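You operate a simulated robot arm through the tools that you are given. There is no shell and no other tool. Be economical: measure what you need, move in short steps, check, and stop when the job is done.

The job below is to be done with a simulated two-armed robot. You get a single attempt, and the scene is never put back.

JOB
Brake the blue cart, hold the sheet clamp, turn its knob to 2 and shelve it in that cart.
Fine: it goes on the shelf in the cupboard; shut the door after.

It is judged by the outcome, as a careful person would: the job done as asked, and still so three seconds after it is handed in. It fails if anything else is knocked over, pushed out of place, dropped, spilled or broken. Flat cloth is picked up by pressing the open fingertips on it (5 to 10 N) and closing them slowly along it; thin cloth reads only 2 to 8 mm in the jaws.

ROBOT AND FRAMES
Two 7-joint arms with two-finger parallel grippers on one trunk, on a base that drives. Base frame: it is fixed to the floor where the robot stands at the start and does not move with it; the origin is under the middle of the robot, x ahead of it, y to its left, z up. Lengths are in mm, angles in rad, forces in N, time in s.
The left shoulder is at the start at [50, 168, 1054], the right one opposite. With the tool pointing down near the work surface each hand reaches from about 220 to 660 mm from the robot's upright axis, wherever it stands, measured 20 degrees to its own side. Places, roughly: blue cart brake [500, 0, 600]; blue cart door [500, 300, 500]; clamp knob [700, -100, 900]; shelf in the blue cart [700, 300, 500]. Payload 1.57 kg a hand.
The TCP of each hand is the grasp point between the finger pads, 30 mm short of the fingertips. In the tool frame z runs along the fingers and y along their closing line. The gripper opens to 80 mm. The fingers are 17 mm wide and 12 mm thick; the gripper's body (40 by 82 mm) begins 80 mm behind the TCP.
Orientation is told as [roll, pitch, yaw] about the base's x, y, z axes, in that order, counted from this pose: with the fingers straight down and closing along the base's y, the tool's x points along the base's -x, its y along +y and its z along -z.

CONTROLS
- The arms move only by the tool servo_tool. It takes "left_increments", "right_increments" or both (then of equal length, played together; a hand with none holds still); each is a list of rows, each a list of 7 numbers: the shift along the tool's x, y, z in mm, then the turn, a rotation vector about the tool's x, y, z in rad, then the gripper command, from -1 (shut) to 1 (fully open), values between in proportion. In form: [[tx, ty, tz, ax, ay, az, hand], ...]. A call has 1 to 10 rows; each row is the pose to reach, as a shift and turn from the pose commanded when the call began, along the tool's axes at that moment. Each row takes 0.2 s and may step no farther than 50 mm and 0.15 rad from the row before; otherwise, or with a gripper value out of range, the whole call is refused. A pose out of reach is approached as far as the arm can. The call stops where the force on the tool passes 40 N (or 10 N more than at its start, if that is more) or the arm is blocked; 0.2 s more then pass. The fingers move at their own pace (about 45 mm/s each) and stop on an object; they squeeze with about 39 N. The grip force told is the motor's: it shows also when the fingers shut on nothing. Time passes only in rows, and 0.2 s behind the last, so rows that repeat a pose let the fingers close. It gives the time, the measured TCP pose, the force on the tool (base axes), the opening and the grip force at its end, in the units of the frame above (readings bear some noise), with the torque about the TCP (base axes, N m) and any sound that the robot's microphone picked up, and new pictures: "pictures" is both (left out), scene, wrist or none (wrist: the cameras of the hands that moved).
- Cameras (640 x 400 px; columns grow to the right, rows downward): "scene" is now at [131.7, 8.6, 1278.3]; the picture's right is [0.10, -0.99, 0.00], its down [-0.43, -0.05, -0.90] and it looks along [0.90, 0.09, -0.44] (base axes); focal length 214 px, centre (320, 200). "left" rides on the left gripper at [72, 7, -122] in its tool frame; the picture's right is [-0.09, 1.00, 0.00], its down [-0.84, -0.08, -0.54] and it looks along [-0.54, -0.05, 0.84] (tool axes); focal length 238 px, centre (320, 200). "right" rides on the right gripper at [72, -7, -122] in its tool frame; the picture's right is [0.09, 1.00, 0.00], its down [-0.84, 0.08, -0.54] and it looks along [-0.54, 0.05, 0.84] (tool axes); focal length 238 px, centre (320, 200). There is no depth. A picture from a camera that has moved, and an enlarged one, comes with that camera's place and axes in the base frame and with its lens.
- move_column(by): slides the trunk up (or, below 0, down) by that many mm; the arms and the scene camera ride with it, the base frame stays. It gives what a move gives, with no picture.
- roll_base(legs): drives the robot by 1 to 6 legs, each [ahead, left, turn to the left] in mm, mm and rad, along the robot's own axes; the way and the turn of a leg run together, so that a leg with both is an arc; at most 1500 mm and 3.142 rad a leg. The arms and the cameras ride along, it lands a little off, and it stops where it bumps. It gives what a move gives, and a new picture of the scene camera.
- head_to(pan, tilt): turns the head with the scene camera to pan (to the left, within 1.396 rad either way) and tilt (down, from -0.506 to 1.204), counted from straight ahead of the robot. It gives what a move gives, and a new picture of the scene camera.
- inspect(camera, box): a new picture of the part [left, top, right, bottom] of that camera's present view, enlarged. The clock stands still meanwhile.
- sign_off(): hands the job in; it is judged then, once.

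Work in short steps. Places have to be worked out from the pictures, the camera data and where the tool is seen: move nearer, look again, correct. Check each grasp and each placing, and mend what went wrong. You have 120 turns and 260 pictures in all, those below and enlarged ones among them. Open the grippers and draw the arms clear of the work before you hand the job in, unless the task says otherwise; then end with one line.

The tools are called after "Emit:" by a JSON object that holds its "op" and its "data". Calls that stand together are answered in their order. servo_tool: Moves the arms, as the interface text tells. Its arguments: {"type":"object","properties":{"left_increments":{"type":"array","items":{"type":"array","items":{"type":"number"}}},"right_increments":{"type":"array","items":{"type":"array","items":{"type":"number"}}},"pictures":{"type":"string","enum":["both","scene","wrist","none"]}},"required":[]} The other tools are called the same way: move_column (by) slides the trunk up or down; roll_base (legs) drives the base; head_to (pan, tilt) turns the head that bears the scene camera; inspect (camera, box) takes an enlarged picture of a part of a camera's view; sign_off () hands the job in.

At the start:

```text
clock: 0.0
left_tcp_pos: [481.0, 309.0, 1174.2]
left_tcp_rot: [0.0, 0.001, 0.001]
left_force: [-0.1, -0.1, 0.6]
left_wrist_torque: [-0.01, 0.0, -0.02]
left_finger_gap: 80.0
left_gripper_force: 0.1
right_tcp_pos: [330.9, -106.5, 1260.8]
right_tcp_rot: [0.003, -0.002, 0.001]
right_force: [1.1, -0.6, -0.6]
right_wrist_torque: [0.02, -0.02, 0.0]
right_finger_gap: 80.1
right_gripper_force: 0.0
trunk travel left (down, up): [-222.0, 220.0]
robot x, y, heading: [-0.6, -4.6, -0.001]
head pan, tilt: [0.103, 0.45]
```

scene: 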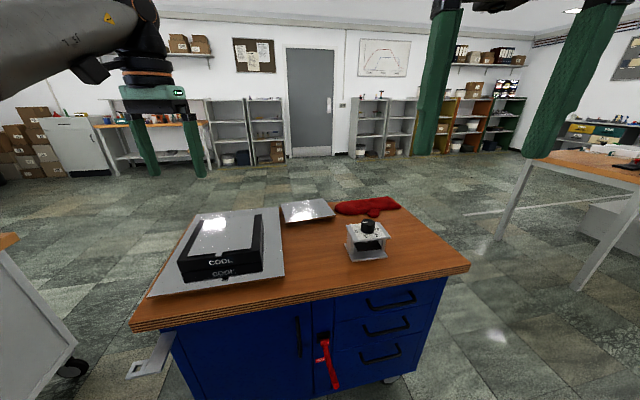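
right: 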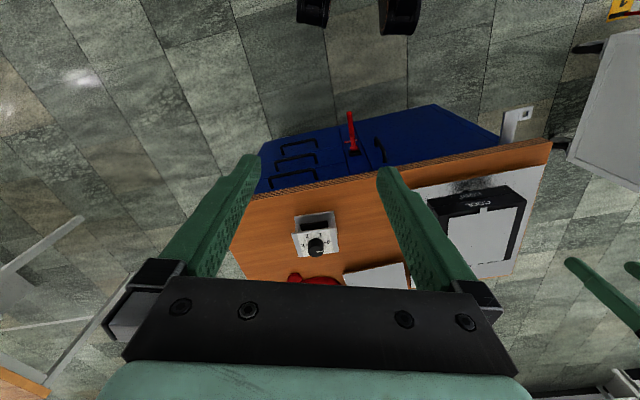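
left: 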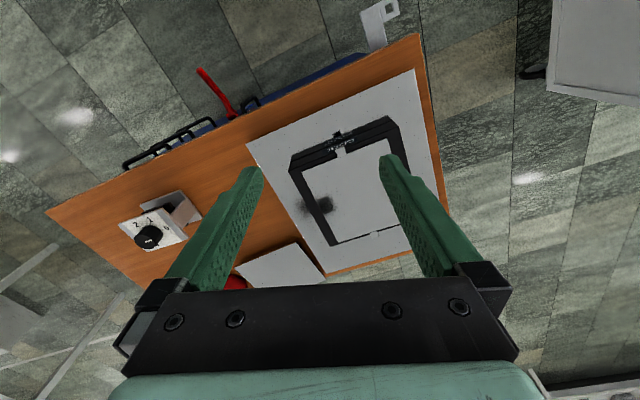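

I start by taking enlarged views of the brake lever, the clamp and the cart's front.

Emit:
{"op": "inspect", "data": {"camera": "scene", "box": [120, 280, 440, 400]}}

Emit:
{"op": "inspect", "data": {"camera": "scene", "box": [270, 180, 430, 280]}}

Emit:
{"op": "inspect", "data": {"camera": "right", "box": [240, 90, 560, 290]}}

Emit:
{"op": "head_to", "data": {"pan": 0.1, "tilt": 0.95}}

```text
2.00 times, centred on (280, 340) of scene
camera zoom: at [131.7, 8.6, 1278.3], right [0.1, -0.99, 0.0], down [-0.43, -0.05, -0.9], along [0.9, 0.09, -0.44], focal length 429 px, centre (400, -80)
```

zoom: 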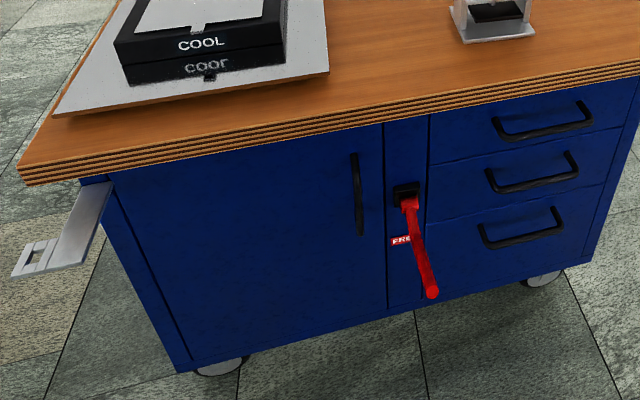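

```text
4.00 times, centred on (350, 230) of scene
camera zoom: at [131.7, 8.6, 1278.3], right [0.1, -0.99, 0.0], down [-0.43, -0.05, -0.9], along [0.9, 0.09, -0.44], focal length 858 px, centre (200, 80)
```

zoom: 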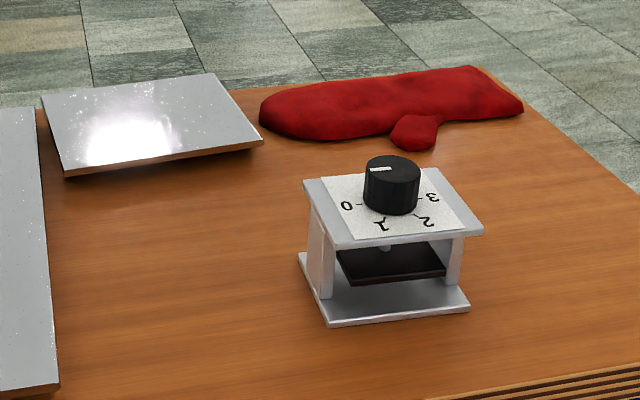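

```text
2.00 times, centred on (400, 190) of right
camera zoom: at [258.7, -113.9, 1384.0], right [-0.09, 1.0, 0.0], down [0.84, 0.08, 0.54], along [0.54, 0.05, -0.84], focal length 477 px, centre (160, 220)
```

zoom: 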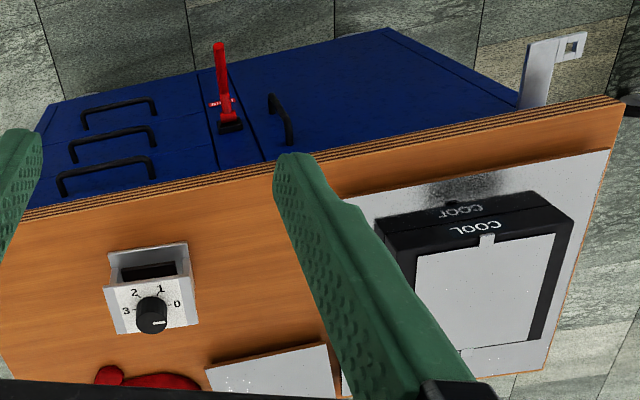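

```text
clock: 0.9
left_tcp_pos: [479.5, 308.9, 1174.3]
left_tcp_rot: [0.0, 0.001, 0.001]
left_force: [-0.5, 0.1, -0.1]
left_wrist_torque: [0.01, 0.02, 0.02]
left_finger_gap: 79.8
left_gripper_force: 0.1
right_tcp_pos: [331.2, -105.9, 1262.0]
right_tcp_rot: [0.002, -0.001, 0.0]
right_force: [-0.3, -0.7, -0.1]
right_wrist_torque: [-0.02, 0.01, 0.03]
right_finger_gap: 80.0
right_gripper_force: 0.1
trunk travel left (down, up): [-222.0, 220.0]
robot x, y, heading: [1.6, 2.7, 0.003]
head pan, tilt: [0.099, 0.949]
camera scene: at [112.7, 6.3, 1236.3], right [0.1, -1.0, 0.0], down [-0.81, -0.08, -0.58], along [0.58, 0.06, -0.81], focal length 214 px, centre (320, 200)
```

scene: 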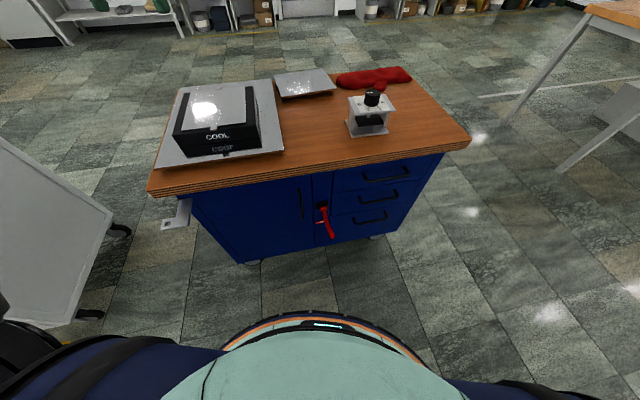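

Next I look closer at the brake lever with its label, and at the knob.

Emit:
{"op": "inspect", "data": {"camera": "scene", "box": [280, 180, 360, 240]}}

Emit:
{"op": "inspect", "data": {"camera": "scene", "box": [330, 80, 410, 140]}}

Emit:
{"op": "inspect", "data": {"camera": "scene", "box": [140, 60, 480, 270]}}

Emit:
{"op": "inspect", "data": {"camera": "right", "box": [280, 200, 360, 260]}}

Emit:
{"op": "inspect", "data": {"camera": "right", "box": [320, 100, 420, 180]}}

```text
6.67 times, centred on (320, 210) of scene
camera zoom: at [112.7, 6.3, 1236.3], right [0.1, -1.0, 0.0], down [-0.81, -0.08, -0.58], along [0.58, 0.06, -0.81], focal length 1430 px, centre (320, 133)
```

zoom: 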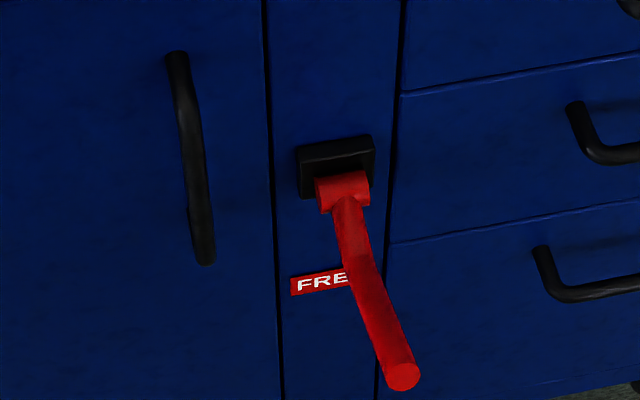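

```text
6.67 times, centred on (370, 110) of scene
camera zoom: at [112.7, 6.3, 1236.3], right [0.1, -1.0, 0.0], down [-0.81, -0.08, -0.58], along [0.58, 0.06, -0.81], focal length 1430 px, centre (-13, 800)
```

zoom: 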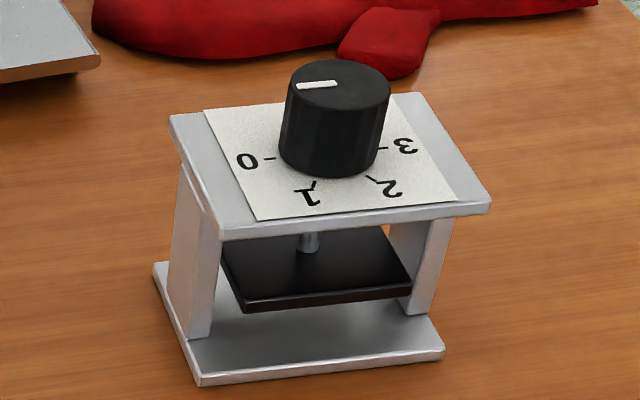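

```text
1.88 times, centred on (310, 165) of scene
camera zoom: at [112.7, 6.3, 1236.3], right [0.1, -1.0, 0.0], down [-0.81, -0.08, -0.58], along [0.58, 0.06, -0.81], focal length 404 px, centre (339, 266)
```

zoom: 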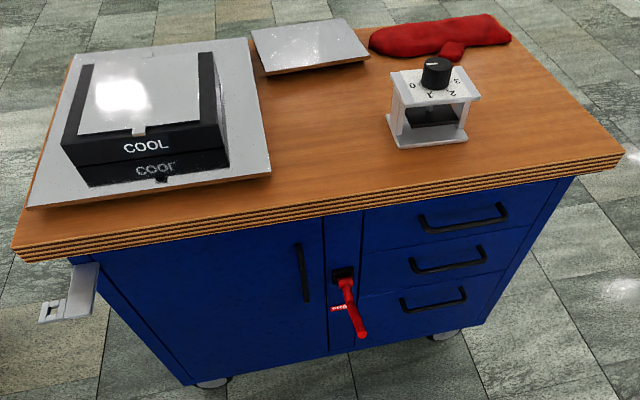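

```text
6.67 times, centred on (320, 230) of right
camera zoom: at [258.7, -113.8, 1384.0], right [-0.09, 1.0, 0.0], down [0.84, 0.08, 0.54], along [0.54, 0.05, -0.84], focal length 1589 px, centre (320, 0)
```

zoom: 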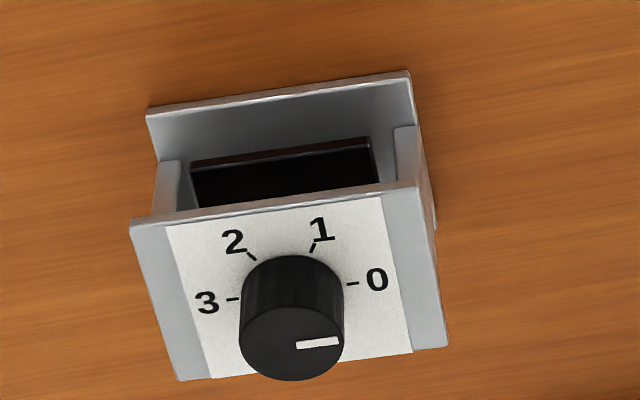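

```text
5.00 times, centred on (370, 140) of right
camera zoom: at [258.7, -113.8, 1384.0], right [-0.09, 1.0, 0.0], down [0.84, 0.08, 0.54], along [0.54, 0.05, -0.84], focal length 1192 px, centre (70, 500)
```

zoom: 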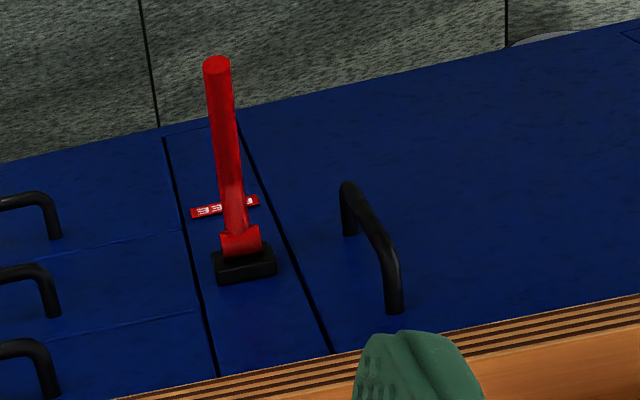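

The lever seems to stick out about level, at roughly [425..565, 0..40, 590], and the pointer is at 0. I lower the right hand in front of the cart, in a few rows, for a better view of the brake.

Emit:
{"op": "servo_tool", "data": {"right_increments": [[5, 10, 45, 0, 0, 0, 0], [10, 20, 90, 0, 0, 0, -1], [15, 30, 135, 0, 0, 0, -1], [20, 40, 180, 0, 0, 0, -1], [25, 50, 225, 0, 0, 0, -1], [30, 60, 270, 0, 0, 0, -1], [35, 70, 315, 0, 0, 0, -1], [40, 80, 360, 0, 0, 0, -1], [45, 85, 405, 0, 0, 0, -1]], "pictures": "wrist"}}

```text
clock: 2.9
left_tcp_pos: [480.5, 309.6, 1175.6]
left_tcp_rot: [0.001, 0.0, -0.001]
left_force: [0.3, -1.6, -0.2]
left_wrist_torque: [0.02, 0.02, 0.02]
left_finger_gap: 80.2
left_gripper_force: 0.0
right_tcp_pos: [284.9, -19.0, 856.9]
right_tcp_rot: [0.003, -0.001, 0.001]
right_force: [0.5, 0.6, -0.2]
right_wrist_torque: [-0.01, 0.0, 0.01]
right_finger_gap: 0.0
right_gripper_force: 21.6
trunk travel left (down, up): [-222.0, 220.0]
robot x, y, heading: [-1.6, -2.5, 0.001]
head pan, tilt: [0.099, 0.949]
camera right: at [214.1, -26.3, 978.9], right [-0.09, 1.0, 0.0], down [0.84, 0.08, 0.54], along [0.54, 0.05, -0.84], focal length 238 px, centre (320, 200)
```

right: 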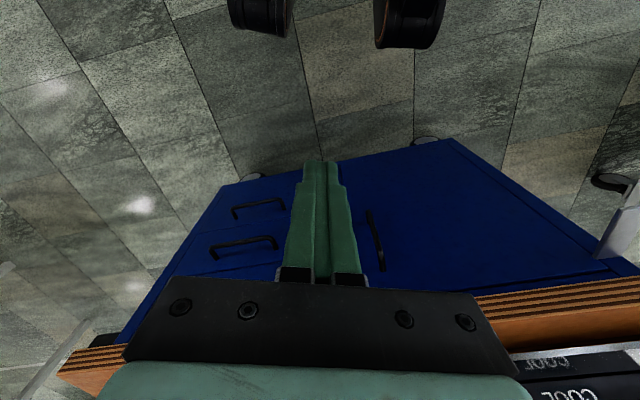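

The fingers hide the lever. I shift right and lower a little more to see it from the side.

Emit:
{"op": "servo_tool", "data": {"right_increments": [[0, -45, 20, 0, 0, 0, -1], [0, -90, 40, 0, 0, 0, -1], [0, -130, 80, 0, 0, 0, -1], [0, -150, 110, 0, 0, 0, -1]], "pictures": "wrist"}}

Emit:
{"op": "inspect", "data": {"camera": "right", "box": [320, 60, 560, 210]}}

```text
refused: row 3 steps farther than a row can; nothing moved
```

```text
2.67 times, centred on (440, 135) of right
camera zoom: at [214.1, -26.3, 978.9], right [-0.09, 1.0, 0.0], down [0.84, 0.08, 0.54], along [0.54, 0.05, -0.84], focal length 636 px, centre (0, 373)
```

zoom: 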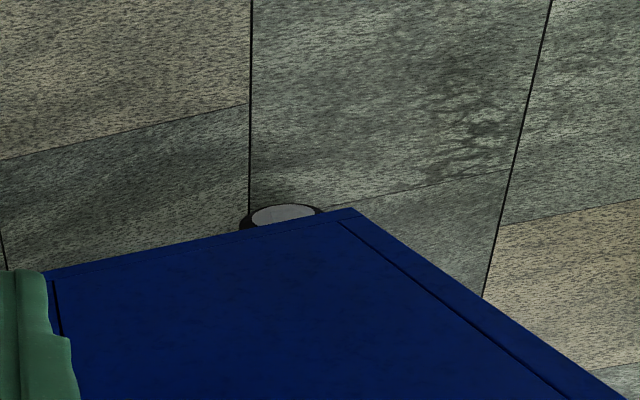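

The call was refused for a step that was too long. I repeat it with smaller steps.

Emit:
{"op": "servo_tool", "data": {"right_increments": [[0, -40, 20, 0, 0, 0, -1], [0, -80, 40, 0, 0, 0, -1], [0, -115, 70, 0, 0, 0, -1], [0, -140, 105, 0, 0, 0, -1]], "pictures": "wrist"}}

Emit:
{"op": "inspect", "data": {"camera": "right", "box": [320, 60, 560, 210]}}

```text
clock: 3.9
left_tcp_pos: [481.0, 308.8, 1175.4]
left_tcp_rot: [0.0, 0.001, 0.001]
left_force: [-0.3, 0.5, -0.8]
left_wrist_torque: [0.0, -0.01, -0.01]
left_finger_gap: 80.1
left_gripper_force: 0.1
right_tcp_pos: [286.4, -161.2, 753.0]
right_tcp_rot: [0.001, -0.001, 0.002]
right_force: [0.9, -0.4, 0.0]
right_wrist_torque: [0.03, -0.02, -0.03]
right_finger_gap: 0.0
right_gripper_force: 21.1
trunk travel left (down, up): [-222.0, 220.0]
robot x, y, heading: [0.4, -0.7, -0.003]
head pan, tilt: [0.099, 0.949]
camera right: at [214.3, -168.6, 874.2], right [-0.09, 1.0, 0.0], down [0.84, 0.08, 0.54], along [0.54, 0.05, -0.84], focal length 238 px, centre (320, 200)
```

right: 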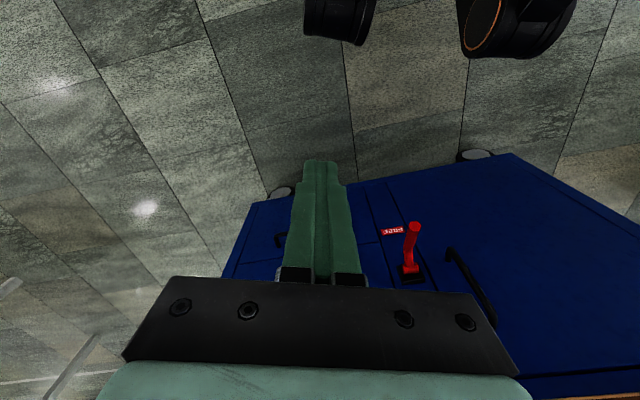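

```text
2.67 times, centred on (440, 135) of right
camera zoom: at [214.3, -168.6, 874.2], right [-0.09, 1.0, 0.0], down [0.84, 0.08, 0.54], along [0.54, 0.05, -0.84], focal length 636 px, centre (0, 373)
```

zoom: 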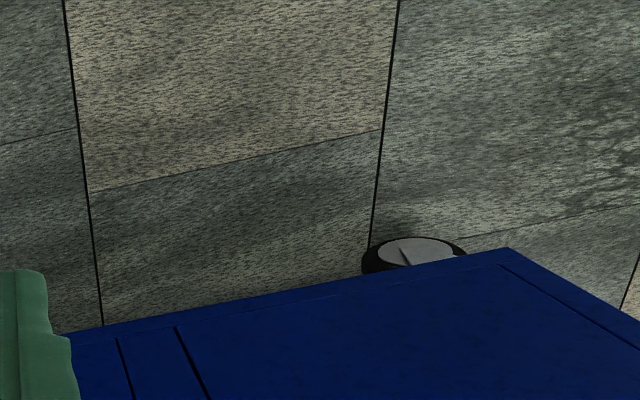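

Emit:
{"op": "inspect", "data": {"camera": "right", "box": [350, 190, 510, 300]}}

```text
3.64 times, centred on (430, 245) of right
camera zoom: at [214.3, -168.6, 874.2], right [-0.09, 1.0, 0.0], down [0.84, 0.08, 0.54], along [0.54, 0.05, -0.84], focal length 867 px, centre (-80, 36)
```

zoom: 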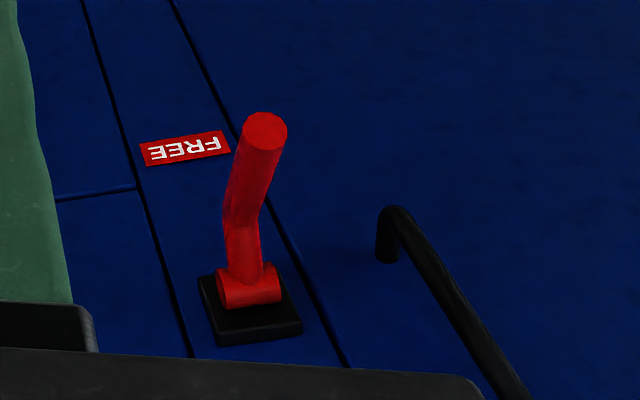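

Triangulating puts the lever pivot at about [565, 40, 575] and the tip at about [425, -6, 600], so it sticks out level at FREE. I put closed fingertips above its outer end, ready to press it down.

Emit:
{"op": "servo_tool", "data": {"right_increments": [[-30, 35, 0, 0, 0, 0, -1], [-60, 70, 10, 0, 0, 0, -1], [-95, 105, 20, 0, 0, 0, -1], [-125, 135, 40, 0, 0, 0, -1], [-154, 159, 65, 0, 0, 0, -1], [-154, 159, 80, 0, 0, 0, -1]], "pictures": "both"}}

Emit:
{"op": "inspect", "data": {"camera": "right", "box": [260, 100, 400, 260]}}

Emit:
{"op": "inspect", "data": {"camera": "scene", "box": [280, 180, 360, 240]}}

```text
refused: row 3 steps farther than a row can; nothing moved
```

```text
2.50 times, centred on (330, 180) of right
camera zoom: at [214.3, -168.6, 874.2], right [-0.09, 1.0, 0.0], down [0.84, 0.08, 0.54], along [0.54, 0.05, -0.84], focal length 596 px, centre (295, 250)
```

zoom: 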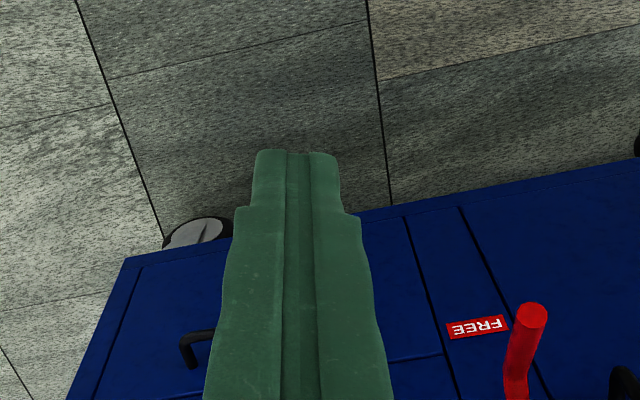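

```text
6.67 times, centred on (320, 210) of scene
camera zoom: at [112.6, 6.1, 1236.3], right [0.1, -0.99, 0.0], down [-0.81, -0.08, -0.58], along [0.58, 0.06, -0.81], focal length 1430 px, centre (320, 133)
```

zoom: 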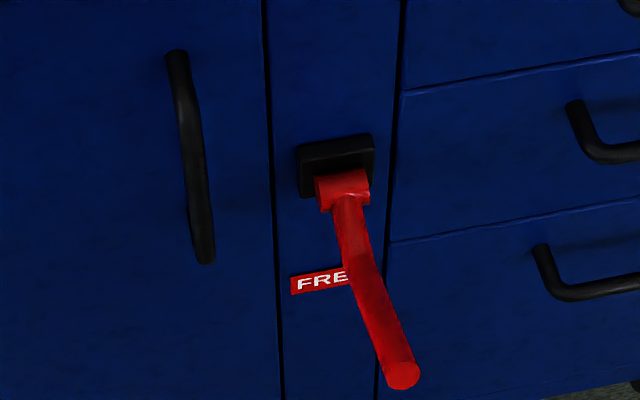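

A step was again just over 50 mm. I use finer rows.

Emit:
{"op": "servo_tool", "data": {"right_increments": [[-30, 32, 0, 0, 0, 0, -1], [-60, 64, 5, 0, 0, 0, -1], [-90, 96, 15, 0, 0, 0, -1], [-120, 128, 30, 0, 0, 0, -1], [-150, 155, 55, 0, 0, 0, -1], [-154, 159, 80, 0, 0, 0, -1]], "pictures": "both"}}

Emit:
{"op": "inspect", "data": {"camera": "right", "box": [260, 100, 400, 260]}}

Emit:
{"op": "inspect", "data": {"camera": "scene", "box": [270, 170, 370, 245]}}

```text
clock: 5.3
left_tcp_pos: [481.2, 309.3, 1174.1]
left_tcp_rot: [0.0, -0.002, 0.0]
left_force: [0.3, 0.3, 0.1]
left_wrist_torque: [-0.03, 0.01, 0.02]
left_finger_gap: 80.2
left_gripper_force: 0.0
right_tcp_pos: [441.3, -0.9, 671.2]
right_tcp_rot: [0.001, -0.003, 0.001]
right_force: [0.0, 0.3, -0.2]
right_wrist_torque: [-0.03, 0.02, -0.02]
right_finger_gap: 0.0
right_gripper_force: 21.8
trunk travel left (down, up): [-222.0, 220.0]
robot x, y, heading: [-0.6, -3.7, -0.001]
head pan, tilt: [0.099, 0.949]
camera scene: at [112.7, 6.3, 1236.3], right [0.1, -1.0, 0.0], down [-0.81, -0.08, -0.58], along [0.58, 0.06, -0.81], focal length 214 px, centre (320, 200)
camera right: at [369.0, -9.0, 794.2], right [-0.09, 1.0, 0.0], down [0.84, 0.08, 0.54], along [0.54, 0.05, -0.84], focal length 238 px, centre (320, 200)
```

scene: 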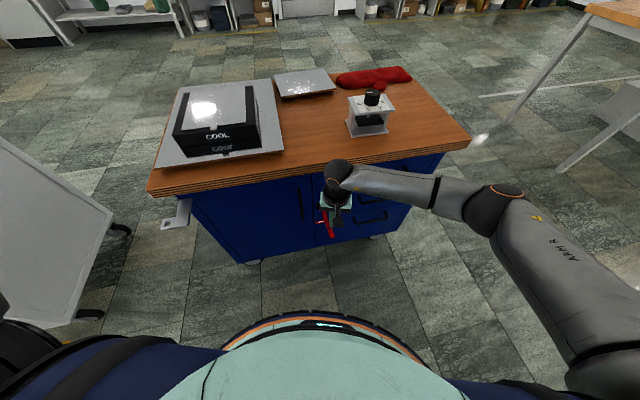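
right: 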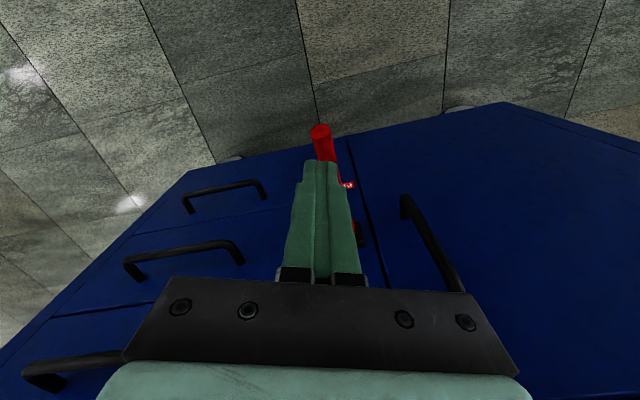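

```text
2.50 times, centred on (330, 180) of right
camera zoom: at [369.0, -9.0, 794.2], right [-0.09, 1.0, 0.0], down [0.84, 0.08, 0.54], along [0.54, 0.05, -0.84], focal length 596 px, centre (295, 250)
```

zoom: 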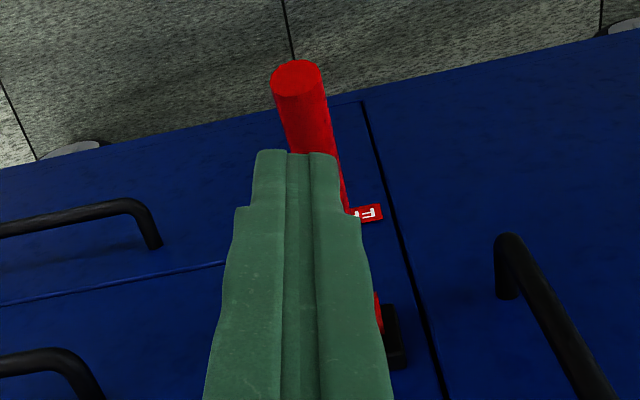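

```text
5.33 times, centred on (320, 208) of scene
camera zoom: at [112.7, 6.3, 1236.3], right [0.1, -1.0, 0.0], down [-0.81, -0.08, -0.58], along [0.58, 0.06, -0.81], focal length 1144 px, centre (320, 160)
```

zoom: 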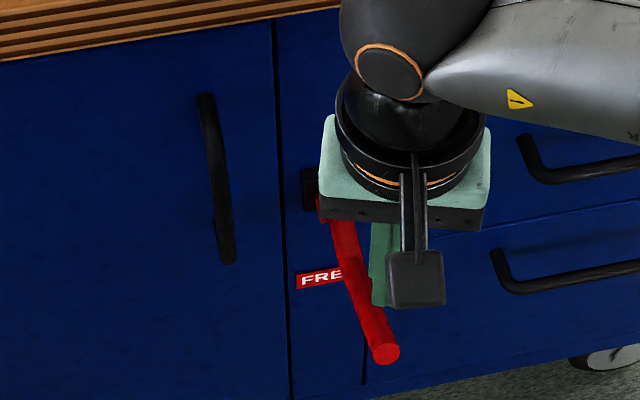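

The tip is confirmed at about [426, -3, 600] and the fingertips sit right above the outer part. I press down in small rows and watch the force and sound.

Emit:
{"op": "servo_tool", "data": {"right_increments": [[0, 4, 15, 0, 0, 0, -1], [0, 4, 25, 0, 0, 0, -1], [0, 4, 33, 0, 0, 0, -1], [0, 4, 41, 0, 0, 0, -1], [0, 4, 49, 0, 0, 0, -1], [0, 4, 57, 0, 0, 0, -1], [-3, 5, 65, 0, 0, 0, -1], [-5, 6, 73, 0, 0, 0, -1]], "pictures": "both"}}

```text
clock: 6.6
left_tcp_pos: [479.7, 308.8, 1177.4]
left_tcp_rot: [0.0, -0.001, 0.0]
left_force: [-0.6, 0.7, -0.5]
left_wrist_torque: [0.05, 0.03, 0.0]
left_finger_gap: 80.1
left_gripper_force: 0.1
right_tcp_pos: [442.6, 3.6, 627.9]
right_tcp_rot: [0.005, -0.008, -0.002]
right_force: [-6.0, -4.5, 23.3]
right_wrist_torque: [-0.26, 0.35, 0.03]
right_finger_gap: 0.0
right_gripper_force: 21.2
trunk travel left (down, up): [-222.0, 220.0]
robot x, y, heading: [2.0, 0.1, 0.001]
head pan, tilt: [0.099, 0.949]
stopped in row 6 (right hand): the force on the tool passed its limit at 48 N (the readings are from after the stop); the commanded pose is now the measured one
camera scene: at [111.3, 5.8, 1236.6], right [0.1, -1.0, 0.0], down [-0.81, -0.08, -0.58], along [0.58, 0.06, -0.81], focal length 214 px, centre (320, 200)
camera right: at [370.0, -3.4, 749.8], right [-0.09, 1.0, 0.0], down [0.83, 0.07, 0.55], along [0.54, 0.05, -0.84], focal length 238 px, centre (320, 200)
```

scene: 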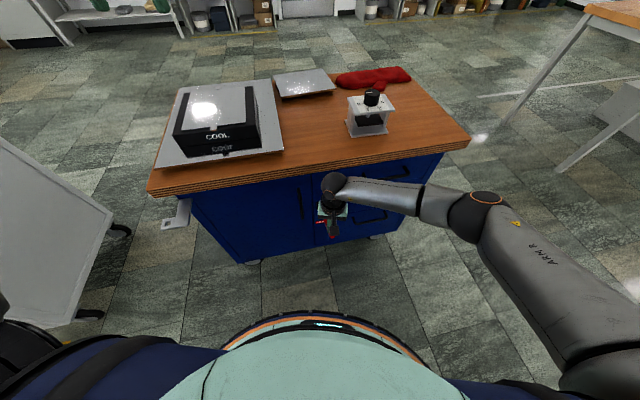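
right: 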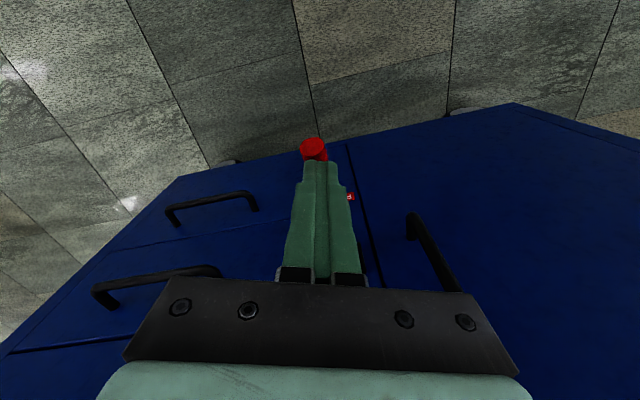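

The lever resisted with 48 N almost at first touch, so FREE may be its lower stop. I back off and compare the lever's pose before trying upward.

Emit:
{"op": "servo_tool", "data": {"right_increments": [[0, 0, -20, 0, 0, 0, -1], [0, 0, -40, 0, 0, 0, -1]], "pictures": "none"}}

Emit:
{"op": "inspect", "data": {"camera": "right", "box": [260, 100, 400, 260]}}

Emit:
{"op": "inspect", "data": {"camera": "scene", "box": [270, 170, 370, 245]}}

```text
clock: 7.2
left_tcp_pos: [479.8, 309.4, 1174.8]
left_tcp_rot: [0.001, -0.001, 0.0]
left_force: [-0.4, 0.1, -0.3]
left_wrist_torque: [0.0, 0.03, 0.03]
left_finger_gap: 79.9
left_gripper_force: 0.1
right_tcp_pos: [442.6, 3.0, 663.9]
right_tcp_rot: [0.004, -0.004, 0.0]
right_force: [0.4, -0.5, -0.7]
right_wrist_torque: [0.01, 0.02, -0.02]
right_finger_gap: 0.3
right_gripper_force: 21.5
trunk travel left (down, up): [-222.0, 220.0]
robot x, y, heading: [-0.3, -3.7, -0.003]
head pan, tilt: [0.099, 0.949]
```

```text
2.50 times, centred on (330, 180) of right
camera zoom: at [370.4, -4.1, 786.8], right [-0.09, 1.0, 0.0], down [0.83, 0.07, 0.55], along [0.54, 0.05, -0.84], focal length 596 px, centre (295, 250)
```

zoom: 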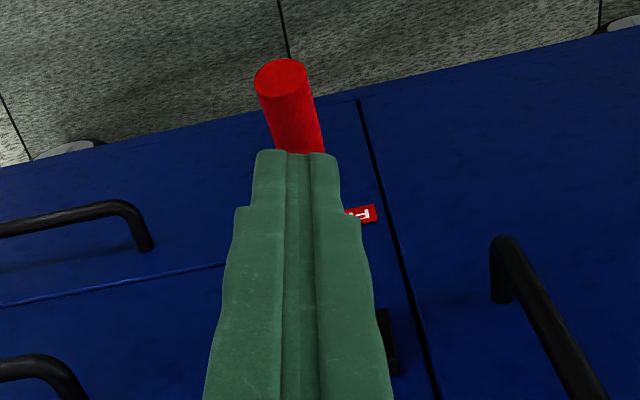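

```text
5.33 times, centred on (320, 208) of scene
camera zoom: at [112.6, 6.2, 1236.1], right [0.1, -1.0, 0.0], down [-0.81, -0.08, -0.58], along [0.58, 0.06, -0.81], focal length 1144 px, centre (320, 160)
```

zoom: 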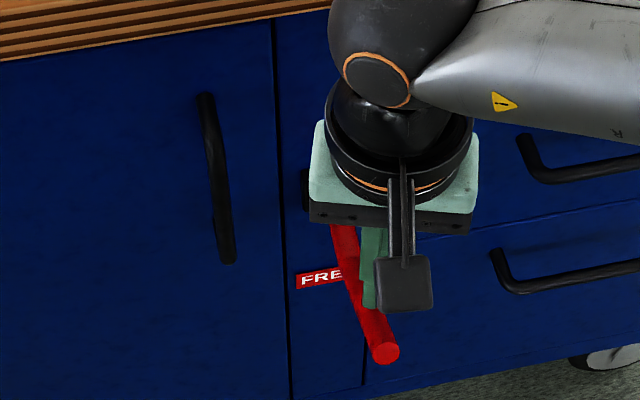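

The lever hasn't moved, so down is blocked. I open and yaw the gripper square to the lever, straddle it, and will grip it to swing it up.

Emit:
{"op": "servo_tool", "data": {"right_increments": [[0, 0, 0, 0, 0, -0.1, 0.3], [0, 0, 0, 0, 0, -0.2, 0.3], [-2, -2, 0, 0, 0, -0.3, 0.3], [-2, -2, 20, 0, 0, -0.3, 0.3], [-2, -2, 40, 0, 0, -0.3, 0.3], [-2, -2, 60, 0, 0, -0.3, 0.3], [-2, -2, 74, 0, 0, -0.3, 0.3]], "pictures": "wrist"}}

Emit:
{"op": "inspect", "data": {"camera": "right", "box": [240, 100, 400, 280]}}

```text
clock: 8.8
left_tcp_pos: [480.0, 309.2, 1175.7]
left_tcp_rot: [0.001, 0.0, -0.001]
left_force: [0.4, 0.4, -0.2]
left_wrist_torque: [0.01, 0.0, -0.01]
left_finger_gap: 79.8
left_gripper_force: 0.1
right_tcp_pos: [445.9, 2.1, 591.0]
right_tcp_rot: [0.003, -0.007, 0.299]
right_force: [-0.1, -0.8, 0.3]
right_wrist_torque: [0.0, 0.01, -0.02]
right_finger_gap: 51.9
right_gripper_force: 0.0
trunk travel left (down, up): [-222.0, 220.0]
robot x, y, heading: [1.6, -4.8, -0.0]
head pan, tilt: [0.099, 0.949]
camera right: at [377.6, -26.7, 712.3], right [-0.38, 0.92, 0.0], down [0.77, 0.32, 0.55], along [0.51, 0.21, -0.84], focal length 238 px, centre (320, 200)
```

right: 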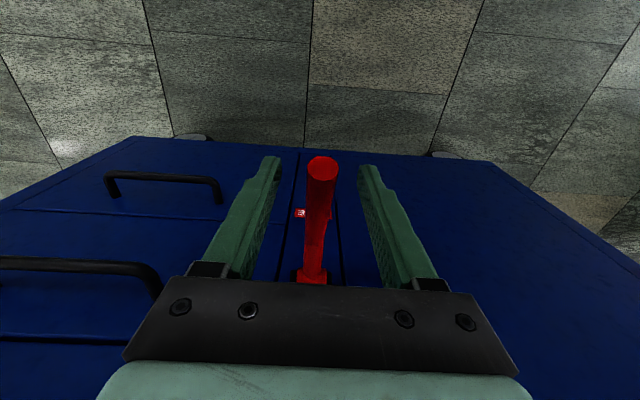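

```text
2.22 times, centred on (320, 190) of right
camera zoom: at [377.6, -26.7, 712.3], right [-0.38, 0.92, 0.0], down [0.77, 0.32, 0.55], along [0.51, 0.21, -0.84], focal length 530 px, centre (320, 222)
```

zoom: 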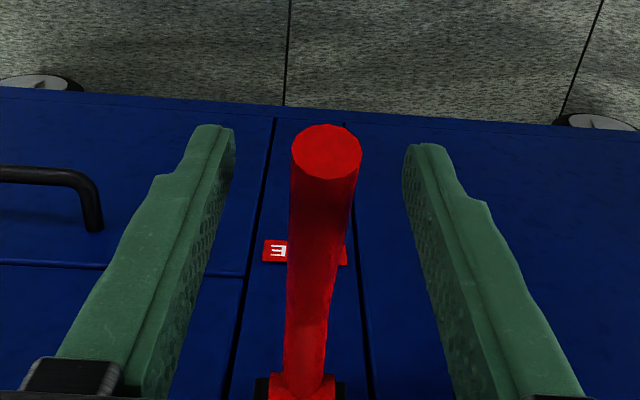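

The lever is centred between the fingers. I close on it and then lift about 25 mm.

Emit:
{"op": "servo_tool", "data": {"right_increments": [[0, 0, 0, 0, 0, 0, -1], [0, 0, 0, 0, 0, 0, -1], [0, 0, 0, 0, 0, 0, -1], [0, 0, -8, 0, 0, 0, -1], [0, 0, -16, 0, 0, 0, -1], [0, 0, -24, 0, 0, 0, -1]], "pictures": "wrist"}}

```text
clock: 10.2
left_tcp_pos: [481.3, 310.3, 1172.9]
left_tcp_rot: [0.0, 0.003, 0.001]
left_force: [0.9, -0.2, 0.3]
left_wrist_torque: [-0.02, 0.01, 0.02]
left_finger_gap: 79.8
left_gripper_force: 0.0
right_tcp_pos: [446.3, 2.2, 615.4]
right_tcp_rot: [0.004, -0.009, 0.3]
right_force: [15.9, 10.0, -15.3]
right_wrist_torque: [0.12, 0.56, 0.5]
right_finger_gap: 17.8
right_gripper_force: 32.7
trunk travel left (down, up): [-222.0, 220.0]
robot x, y, heading: [-1.5, -2.7, 0.004]
head pan, tilt: [0.099, 0.949]
camera right: at [379.4, -25.9, 736.7], right [-0.38, 0.92, 0.0], down [0.77, 0.32, 0.55], along [0.51, 0.21, -0.84], focal length 238 px, centre (320, 200)
```

right: 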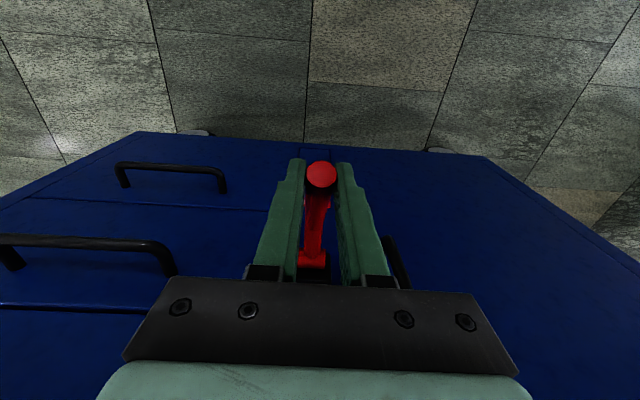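

The lever follows upward with about 20 N of resistance. I continue along its arc, leaning the hand back so it stays clear of the tabletop edge.

Emit:
{"op": "servo_tool", "data": {"right_increments": [[-6, 0, -6, 0, -0.08, 0, -1], [-10, 0, -12, 0, -0.16, 0, -1], [-13, 0, -18, 0, -0.24, 0, -1], [-17, 0, -24, 0, -0.32, 0, -1], [-23, 0, -34, 0, -0.4, 0, -1], [-31, 0, -44, 0, -0.48, 0, -1]], "pictures": "both"}}

```text
clock: 11.6
left_tcp_pos: [481.4, 309.0, 1173.9]
left_tcp_rot: [-0.001, -0.001, -0.001]
left_force: [-0.9, 0.1, -1.2]
left_wrist_torque: [0.02, -0.01, 0.02]
left_finger_gap: 80.1
left_gripper_force: 0.1
right_tcp_pos: [473.0, 11.1, 659.0]
right_tcp_rot: [0.007, -0.483, 0.295]
right_force: [-11.1, 0.0, -7.0]
right_wrist_torque: [-0.16, 1.24, 0.18]
right_finger_gap: 17.9
right_gripper_force: 32.4
trunk travel left (down, up): [-222.0, 220.0]
robot x, y, heading: [-0.1, -3.2, 0.004]
head pan, tilt: [0.099, 0.949]
camera scene: at [112.7, 6.2, 1236.3], right [0.1, -1.0, 0.0], down [-0.81, -0.08, -0.58], along [0.58, 0.06, -0.81], focal length 214 px, centre (320, 200)
camera right: at [360.0, -31.0, 733.7], right [-0.37, 0.93, -0.04], down [0.45, 0.21, 0.87], along [0.81, 0.31, -0.49], focal length 238 px, centre (320, 200)
```

scene: 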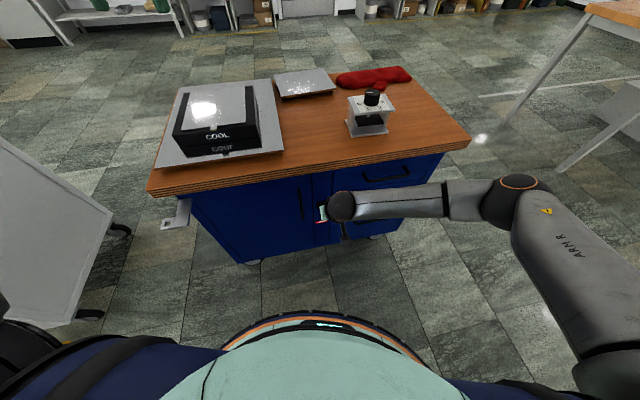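
right: 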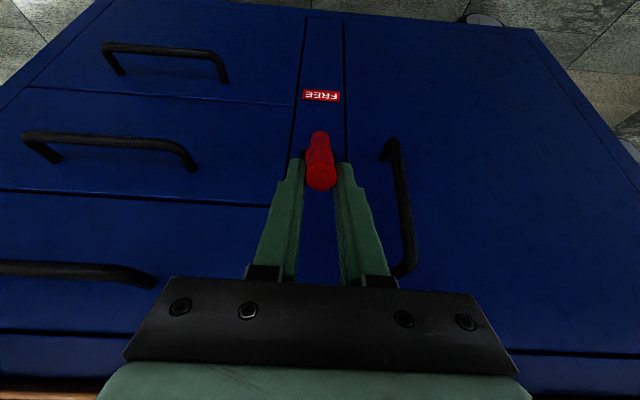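

The lever is at about 41° and FREE is still showing behind it. I continue along the arc to about 62°.

Emit:
{"op": "servo_tool", "data": {"right_increments": [[-10, 0, -4, 0, -0.06, 0, -1], [-19, 0, -6, 0, -0.12, 0, -1], [-28, 0, -7.5, 0, -0.18, 0, -1], [-36.6, 0, -8.5, 0, -0.24, 0, -1], [-45, 0, -9, 0, -0.3, 0, -1]], "pictures": "both"}}

```text
clock: 12.8
left_tcp_pos: [480.0, 308.9, 1175.8]
left_tcp_rot: [0.001, 0.0, 0.002]
left_force: [-0.9, -0.4, -0.2]
left_wrist_torque: [-0.01, -0.03, 0.01]
left_finger_gap: 80.0
left_gripper_force: 0.0
right_tcp_pos: [508.6, 22.2, 687.8]
right_tcp_rot: [0.002, -0.787, 0.297]
right_force: [0.1, -0.2, 0.2]
right_wrist_torque: [-0.02, 0.01, 0.02]
right_finger_gap: 0.1
right_gripper_force: 21.1
trunk travel left (down, up): [-222.0, 220.0]
robot x, y, heading: [-0.7, -1.9, -0.0]
head pan, tilt: [0.099, 0.949]
camera scene: at [112.5, 6.1, 1236.3], right [0.1, -1.0, 0.0], down [-0.81, -0.08, -0.58], along [0.58, 0.06, -0.81], focal length 214 px, centre (320, 200)
camera right: at [379.6, -26.0, 724.0], right [-0.35, 0.93, -0.06], down [0.18, 0.13, 0.98], along [0.92, 0.34, -0.21], focal length 238 px, centre (320, 200)
```

scene: 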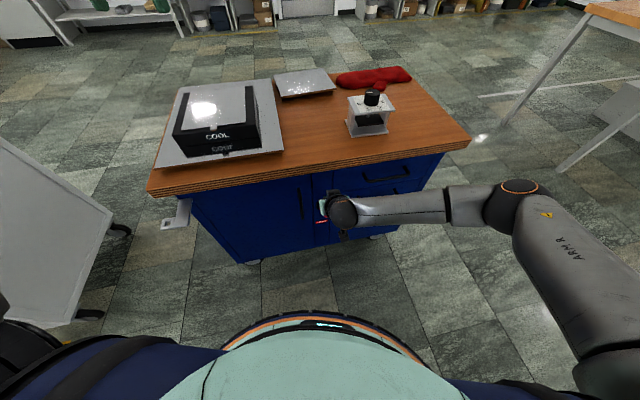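
right: 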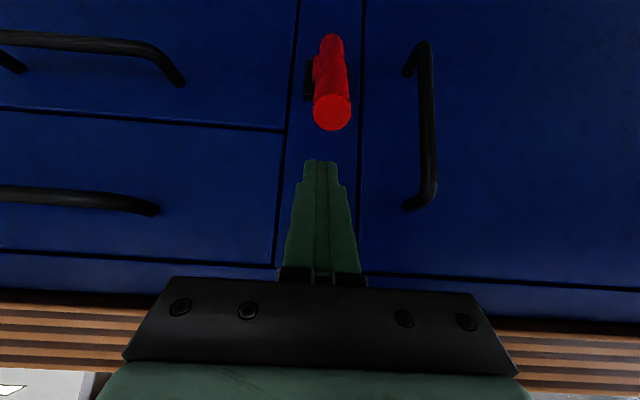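

The grip slipped off and the lever is staying at about 40°. I look to see whether the state or label has changed.

Emit:
{"op": "inspect", "data": {"camera": "right", "box": [240, 0, 440, 180]}}

Emit:
{"op": "inspect", "data": {"camera": "scene", "box": [280, 180, 380, 245]}}

```text
2.22 times, centred on (340, 90) of right
camera zoom: at [379.6, -26.0, 724.0], right [-0.35, 0.93, -0.06], down [0.18, 0.13, 0.98], along [0.92, 0.34, -0.21], focal length 530 px, centre (276, 444)
```

zoom: 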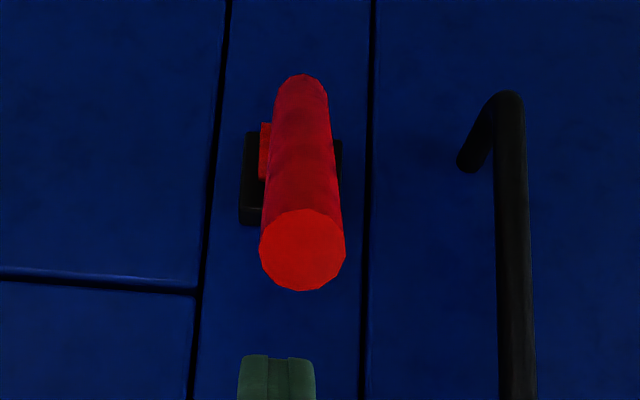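

```text
6.15 times, centred on (330, 212) of scene
camera zoom: at [112.5, 6.1, 1236.3], right [0.1, -1.0, 0.0], down [-0.81, -0.08, -0.58], along [0.58, 0.06, -0.81], focal length 1320 px, centre (258, 123)
```

zoom: 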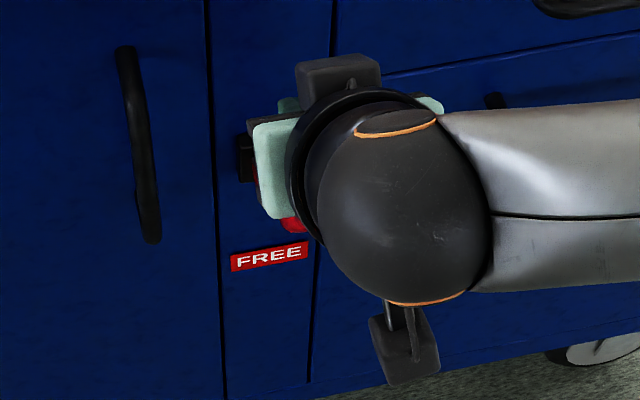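

The lever stayed at about 40°. I back off, open, and re-grip it along its axis to feel whether this is the upper stop.

Emit:
{"op": "servo_tool", "data": {"right_increments": [[0, 0, -45, 0, 0, 0, -1], [0, 0, -90, 0, 0, 0, 0.2], [25, 0, -90, 0, 0, 0, 0.2], [48, 0, -90, 0, 0, 0, 0.2], [48, 0, -60, 0, 0, 0, 0.2]], "pictures": "both"}}

Emit:
{"op": "inspect", "data": {"camera": "scene", "box": [280, 170, 380, 240]}}

```text
clock: 14.0
left_tcp_pos: [480.9, 309.0, 1174.0]
left_tcp_rot: [-0.001, 0.001, 0.0]
left_force: [-0.4, 0.8, -0.1]
left_wrist_torque: [0.03, 0.01, -0.02]
left_finger_gap: 80.2
left_gripper_force: 0.1
right_tcp_pos: [435.8, -1.2, 695.5]
right_tcp_rot: [0.005, -0.785, 0.297]
right_force: [0.0, 0.1, 0.0]
right_wrist_torque: [-0.02, -0.01, -0.02]
right_finger_gap: 48.1
right_gripper_force: 0.1
trunk travel left (down, up): [-222.0, 220.0]
robot x, y, heading: [-1.0, -1.5, -0.003]
head pan, tilt: [0.099, 0.949]
camera scene: at [112.6, 6.2, 1236.3], right [0.1, -1.0, 0.0], down [-0.81, -0.08, -0.58], along [0.58, 0.06, -0.81], focal length 214 px, centre (320, 200)
camera right: at [306.4, -48.0, 732.2], right [-0.36, 0.93, -0.06], down [0.18, 0.13, 0.98], along [0.92, 0.34, -0.21], focal length 238 px, centre (320, 200)
```

scene: 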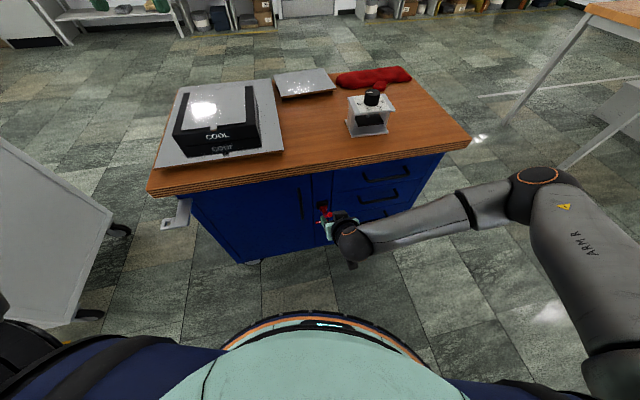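
right: 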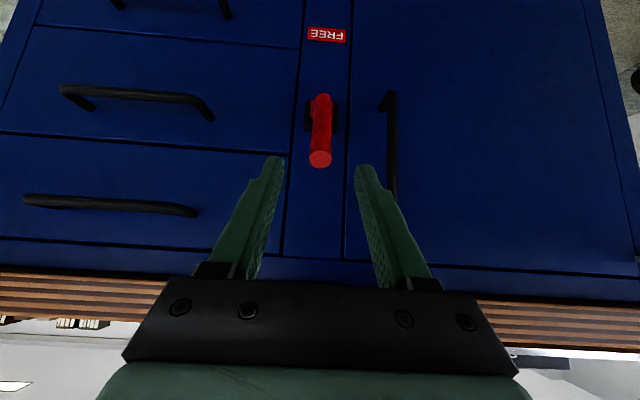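

```text
5.71 times, centred on (330, 205) of scene
camera zoom: at [112.6, 6.2, 1236.3], right [0.1, -1.0, 0.0], down [-0.81, -0.08, -0.58], along [0.58, 0.06, -0.81], focal length 1226 px, centre (263, 171)
```

zoom: 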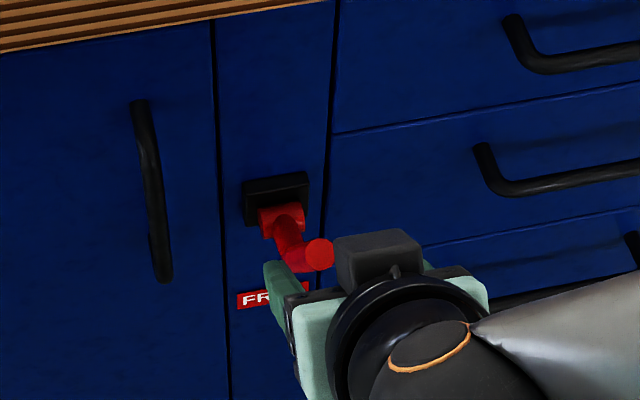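

The lever tip is on the tool's axis, about 50 mm ahead. I advance over it and close.

Emit:
{"op": "servo_tool", "data": {"right_increments": [[0, 0, 40, 0, 0, 0, 0.2], [0, 0, 75, 0, 0, 0, 0.2], [0, 0, 75, 0, 0, 0, -1], [0, 0, 75, 0, 0, 0, -1], [0, 0, 75, 0, 0, 0, -1]], "pictures": "wrist"}}

```text
clock: 15.2
left_tcp_pos: [480.7, 310.9, 1175.0]
left_tcp_rot: [-0.001, 0.0, 0.0]
left_force: [-0.2, -0.4, -0.2]
left_wrist_torque: [-0.03, -0.03, -0.01]
left_finger_gap: 80.2
left_gripper_force: 0.1
right_tcp_pos: [485.0, 14.8, 643.9]
right_tcp_rot: [0.002, -0.786, 0.297]
right_force: [1.6, 3.4, -2.5]
right_wrist_torque: [0.4, 0.05, 0.23]
right_finger_gap: 18.0
right_gripper_force: 23.7
trunk travel left (down, up): [-222.0, 220.0]
robot x, y, heading: [0.6, 0.1, -0.005]
head pan, tilt: [0.099, 0.949]
camera right: at [356.3, -32.1, 679.4], right [-0.36, 0.93, -0.06], down [0.18, 0.13, 0.98], along [0.92, 0.34, -0.21], focal length 238 px, centre (320, 200)
```

right: 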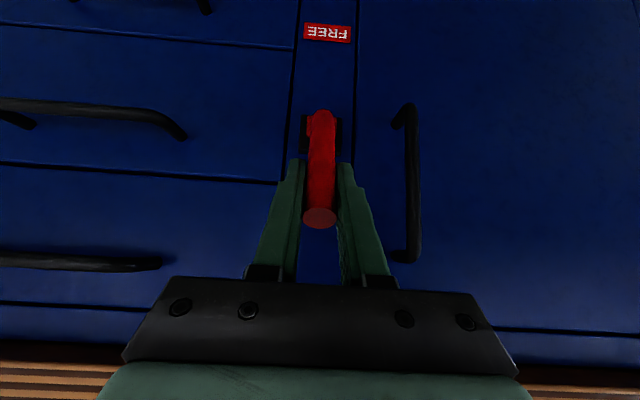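

I have a firm grip on the lever. I swing it further up with the tool turning along.

Emit:
{"op": "servo_tool", "data": {"right_increments": [[-7.6, 0, 0.3, 0, 0.07, 0, -1], [-15.2, 0, 1.1, 0, 0.14, 0, -1], [-22.7, 0, 2.4, 0, 0.21, 0, -1], [-30, 0, 4.2, 0, 0.28, 0, -1]], "pictures": "wrist"}}

```text
clock: 16.2
left_tcp_pos: [481.0, 311.8, 1172.5]
left_tcp_rot: [-0.002, 0.002, 0.0]
left_force: [0.5, -0.1, -0.6]
left_wrist_torque: [0.02, 0.0, -0.02]
left_finger_gap: 79.8
left_gripper_force: 0.0
right_tcp_pos: [507.9, 22.3, 660.1]
right_tcp_rot: [0.004, -0.503, 0.3]
right_force: [6.1, 16.5, -13.3]
right_wrist_torque: [-0.15, -0.53, -0.06]
right_finger_gap: 17.8
right_gripper_force: 32.5
trunk travel left (down, up): [-222.0, 220.0]
robot x, y, heading: [2.1, -0.2, 0.001]
head pan, tilt: [0.099, 0.949]
camera right: at [394.3, -20.2, 733.4], right [-0.37, 0.93, -0.04], down [0.43, 0.21, 0.88], along [0.82, 0.31, -0.48], focal length 238 px, centre (320, 200)
```

right: 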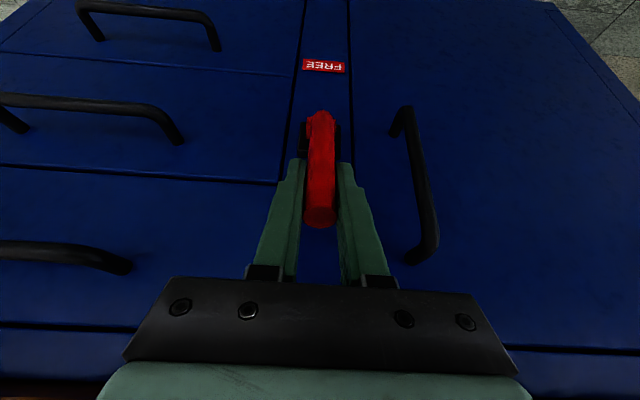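

It moves on, now at about 55°, so it wasn't at the stop before. I continue with the hand kept leaning back, away from the tabletop.

Emit:
{"op": "servo_tool", "data": {"right_increments": [[-7.5, 0, -0.3, 0, -0.03, 0, -1], [-14.9, 0, -0.6, 0, -0.06, 0, -1], [-22, 0, 0, 0, -0.09, 0, -1], [-29.2, 0, 0.9, 0, -0.12, 0, -1]], "pictures": "both"}}

```text
clock: 17.2
left_tcp_pos: [481.0, 311.2, 1173.9]
left_tcp_rot: [-0.001, -0.002, -0.001]
left_force: [-0.2, 0.2, 0.4]
left_wrist_torque: [0.04, 0.04, -0.02]
left_finger_gap: 80.1
left_gripper_force: 0.0
right_tcp_pos: [532.9, 30.9, 674.0]
right_tcp_rot: [0.005, -0.623, 0.3]
right_force: [-8.8, 13.0, -9.6]
right_wrist_torque: [-0.55, 0.75, -0.16]
right_finger_gap: 18.0
right_gripper_force: 32.4
trunk travel left (down, up): [-222.0, 220.0]
robot x, y, heading: [2.7, 3.6, -0.001]
head pan, tilt: [0.099, 0.949]
camera scene: at [113.0, 7.1, 1236.2], right [0.1, -1.0, 0.0], down [-0.81, -0.08, -0.58], along [0.58, 0.06, -0.81], focal length 214 px, centre (320, 200)
camera right: at [411.2, -14.6, 732.4], right [-0.37, 0.93, -0.05], down [0.32, 0.18, 0.93], along [0.87, 0.33, -0.37], focal length 238 px, centre (320, 200)
```

scene: 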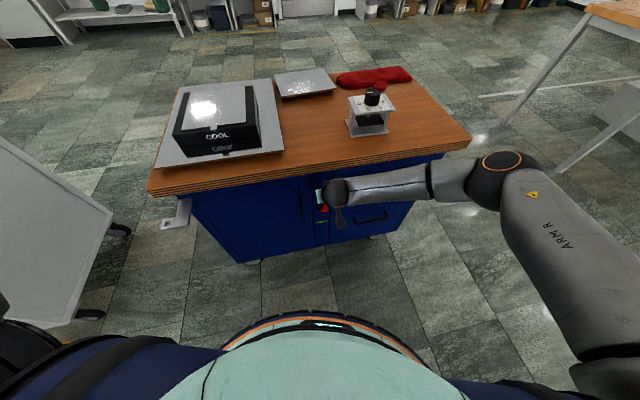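
right: 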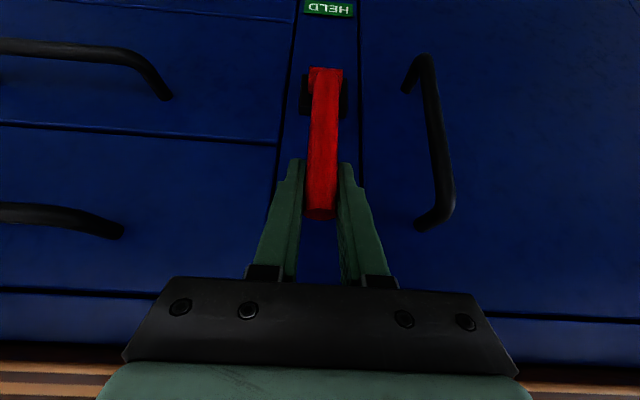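

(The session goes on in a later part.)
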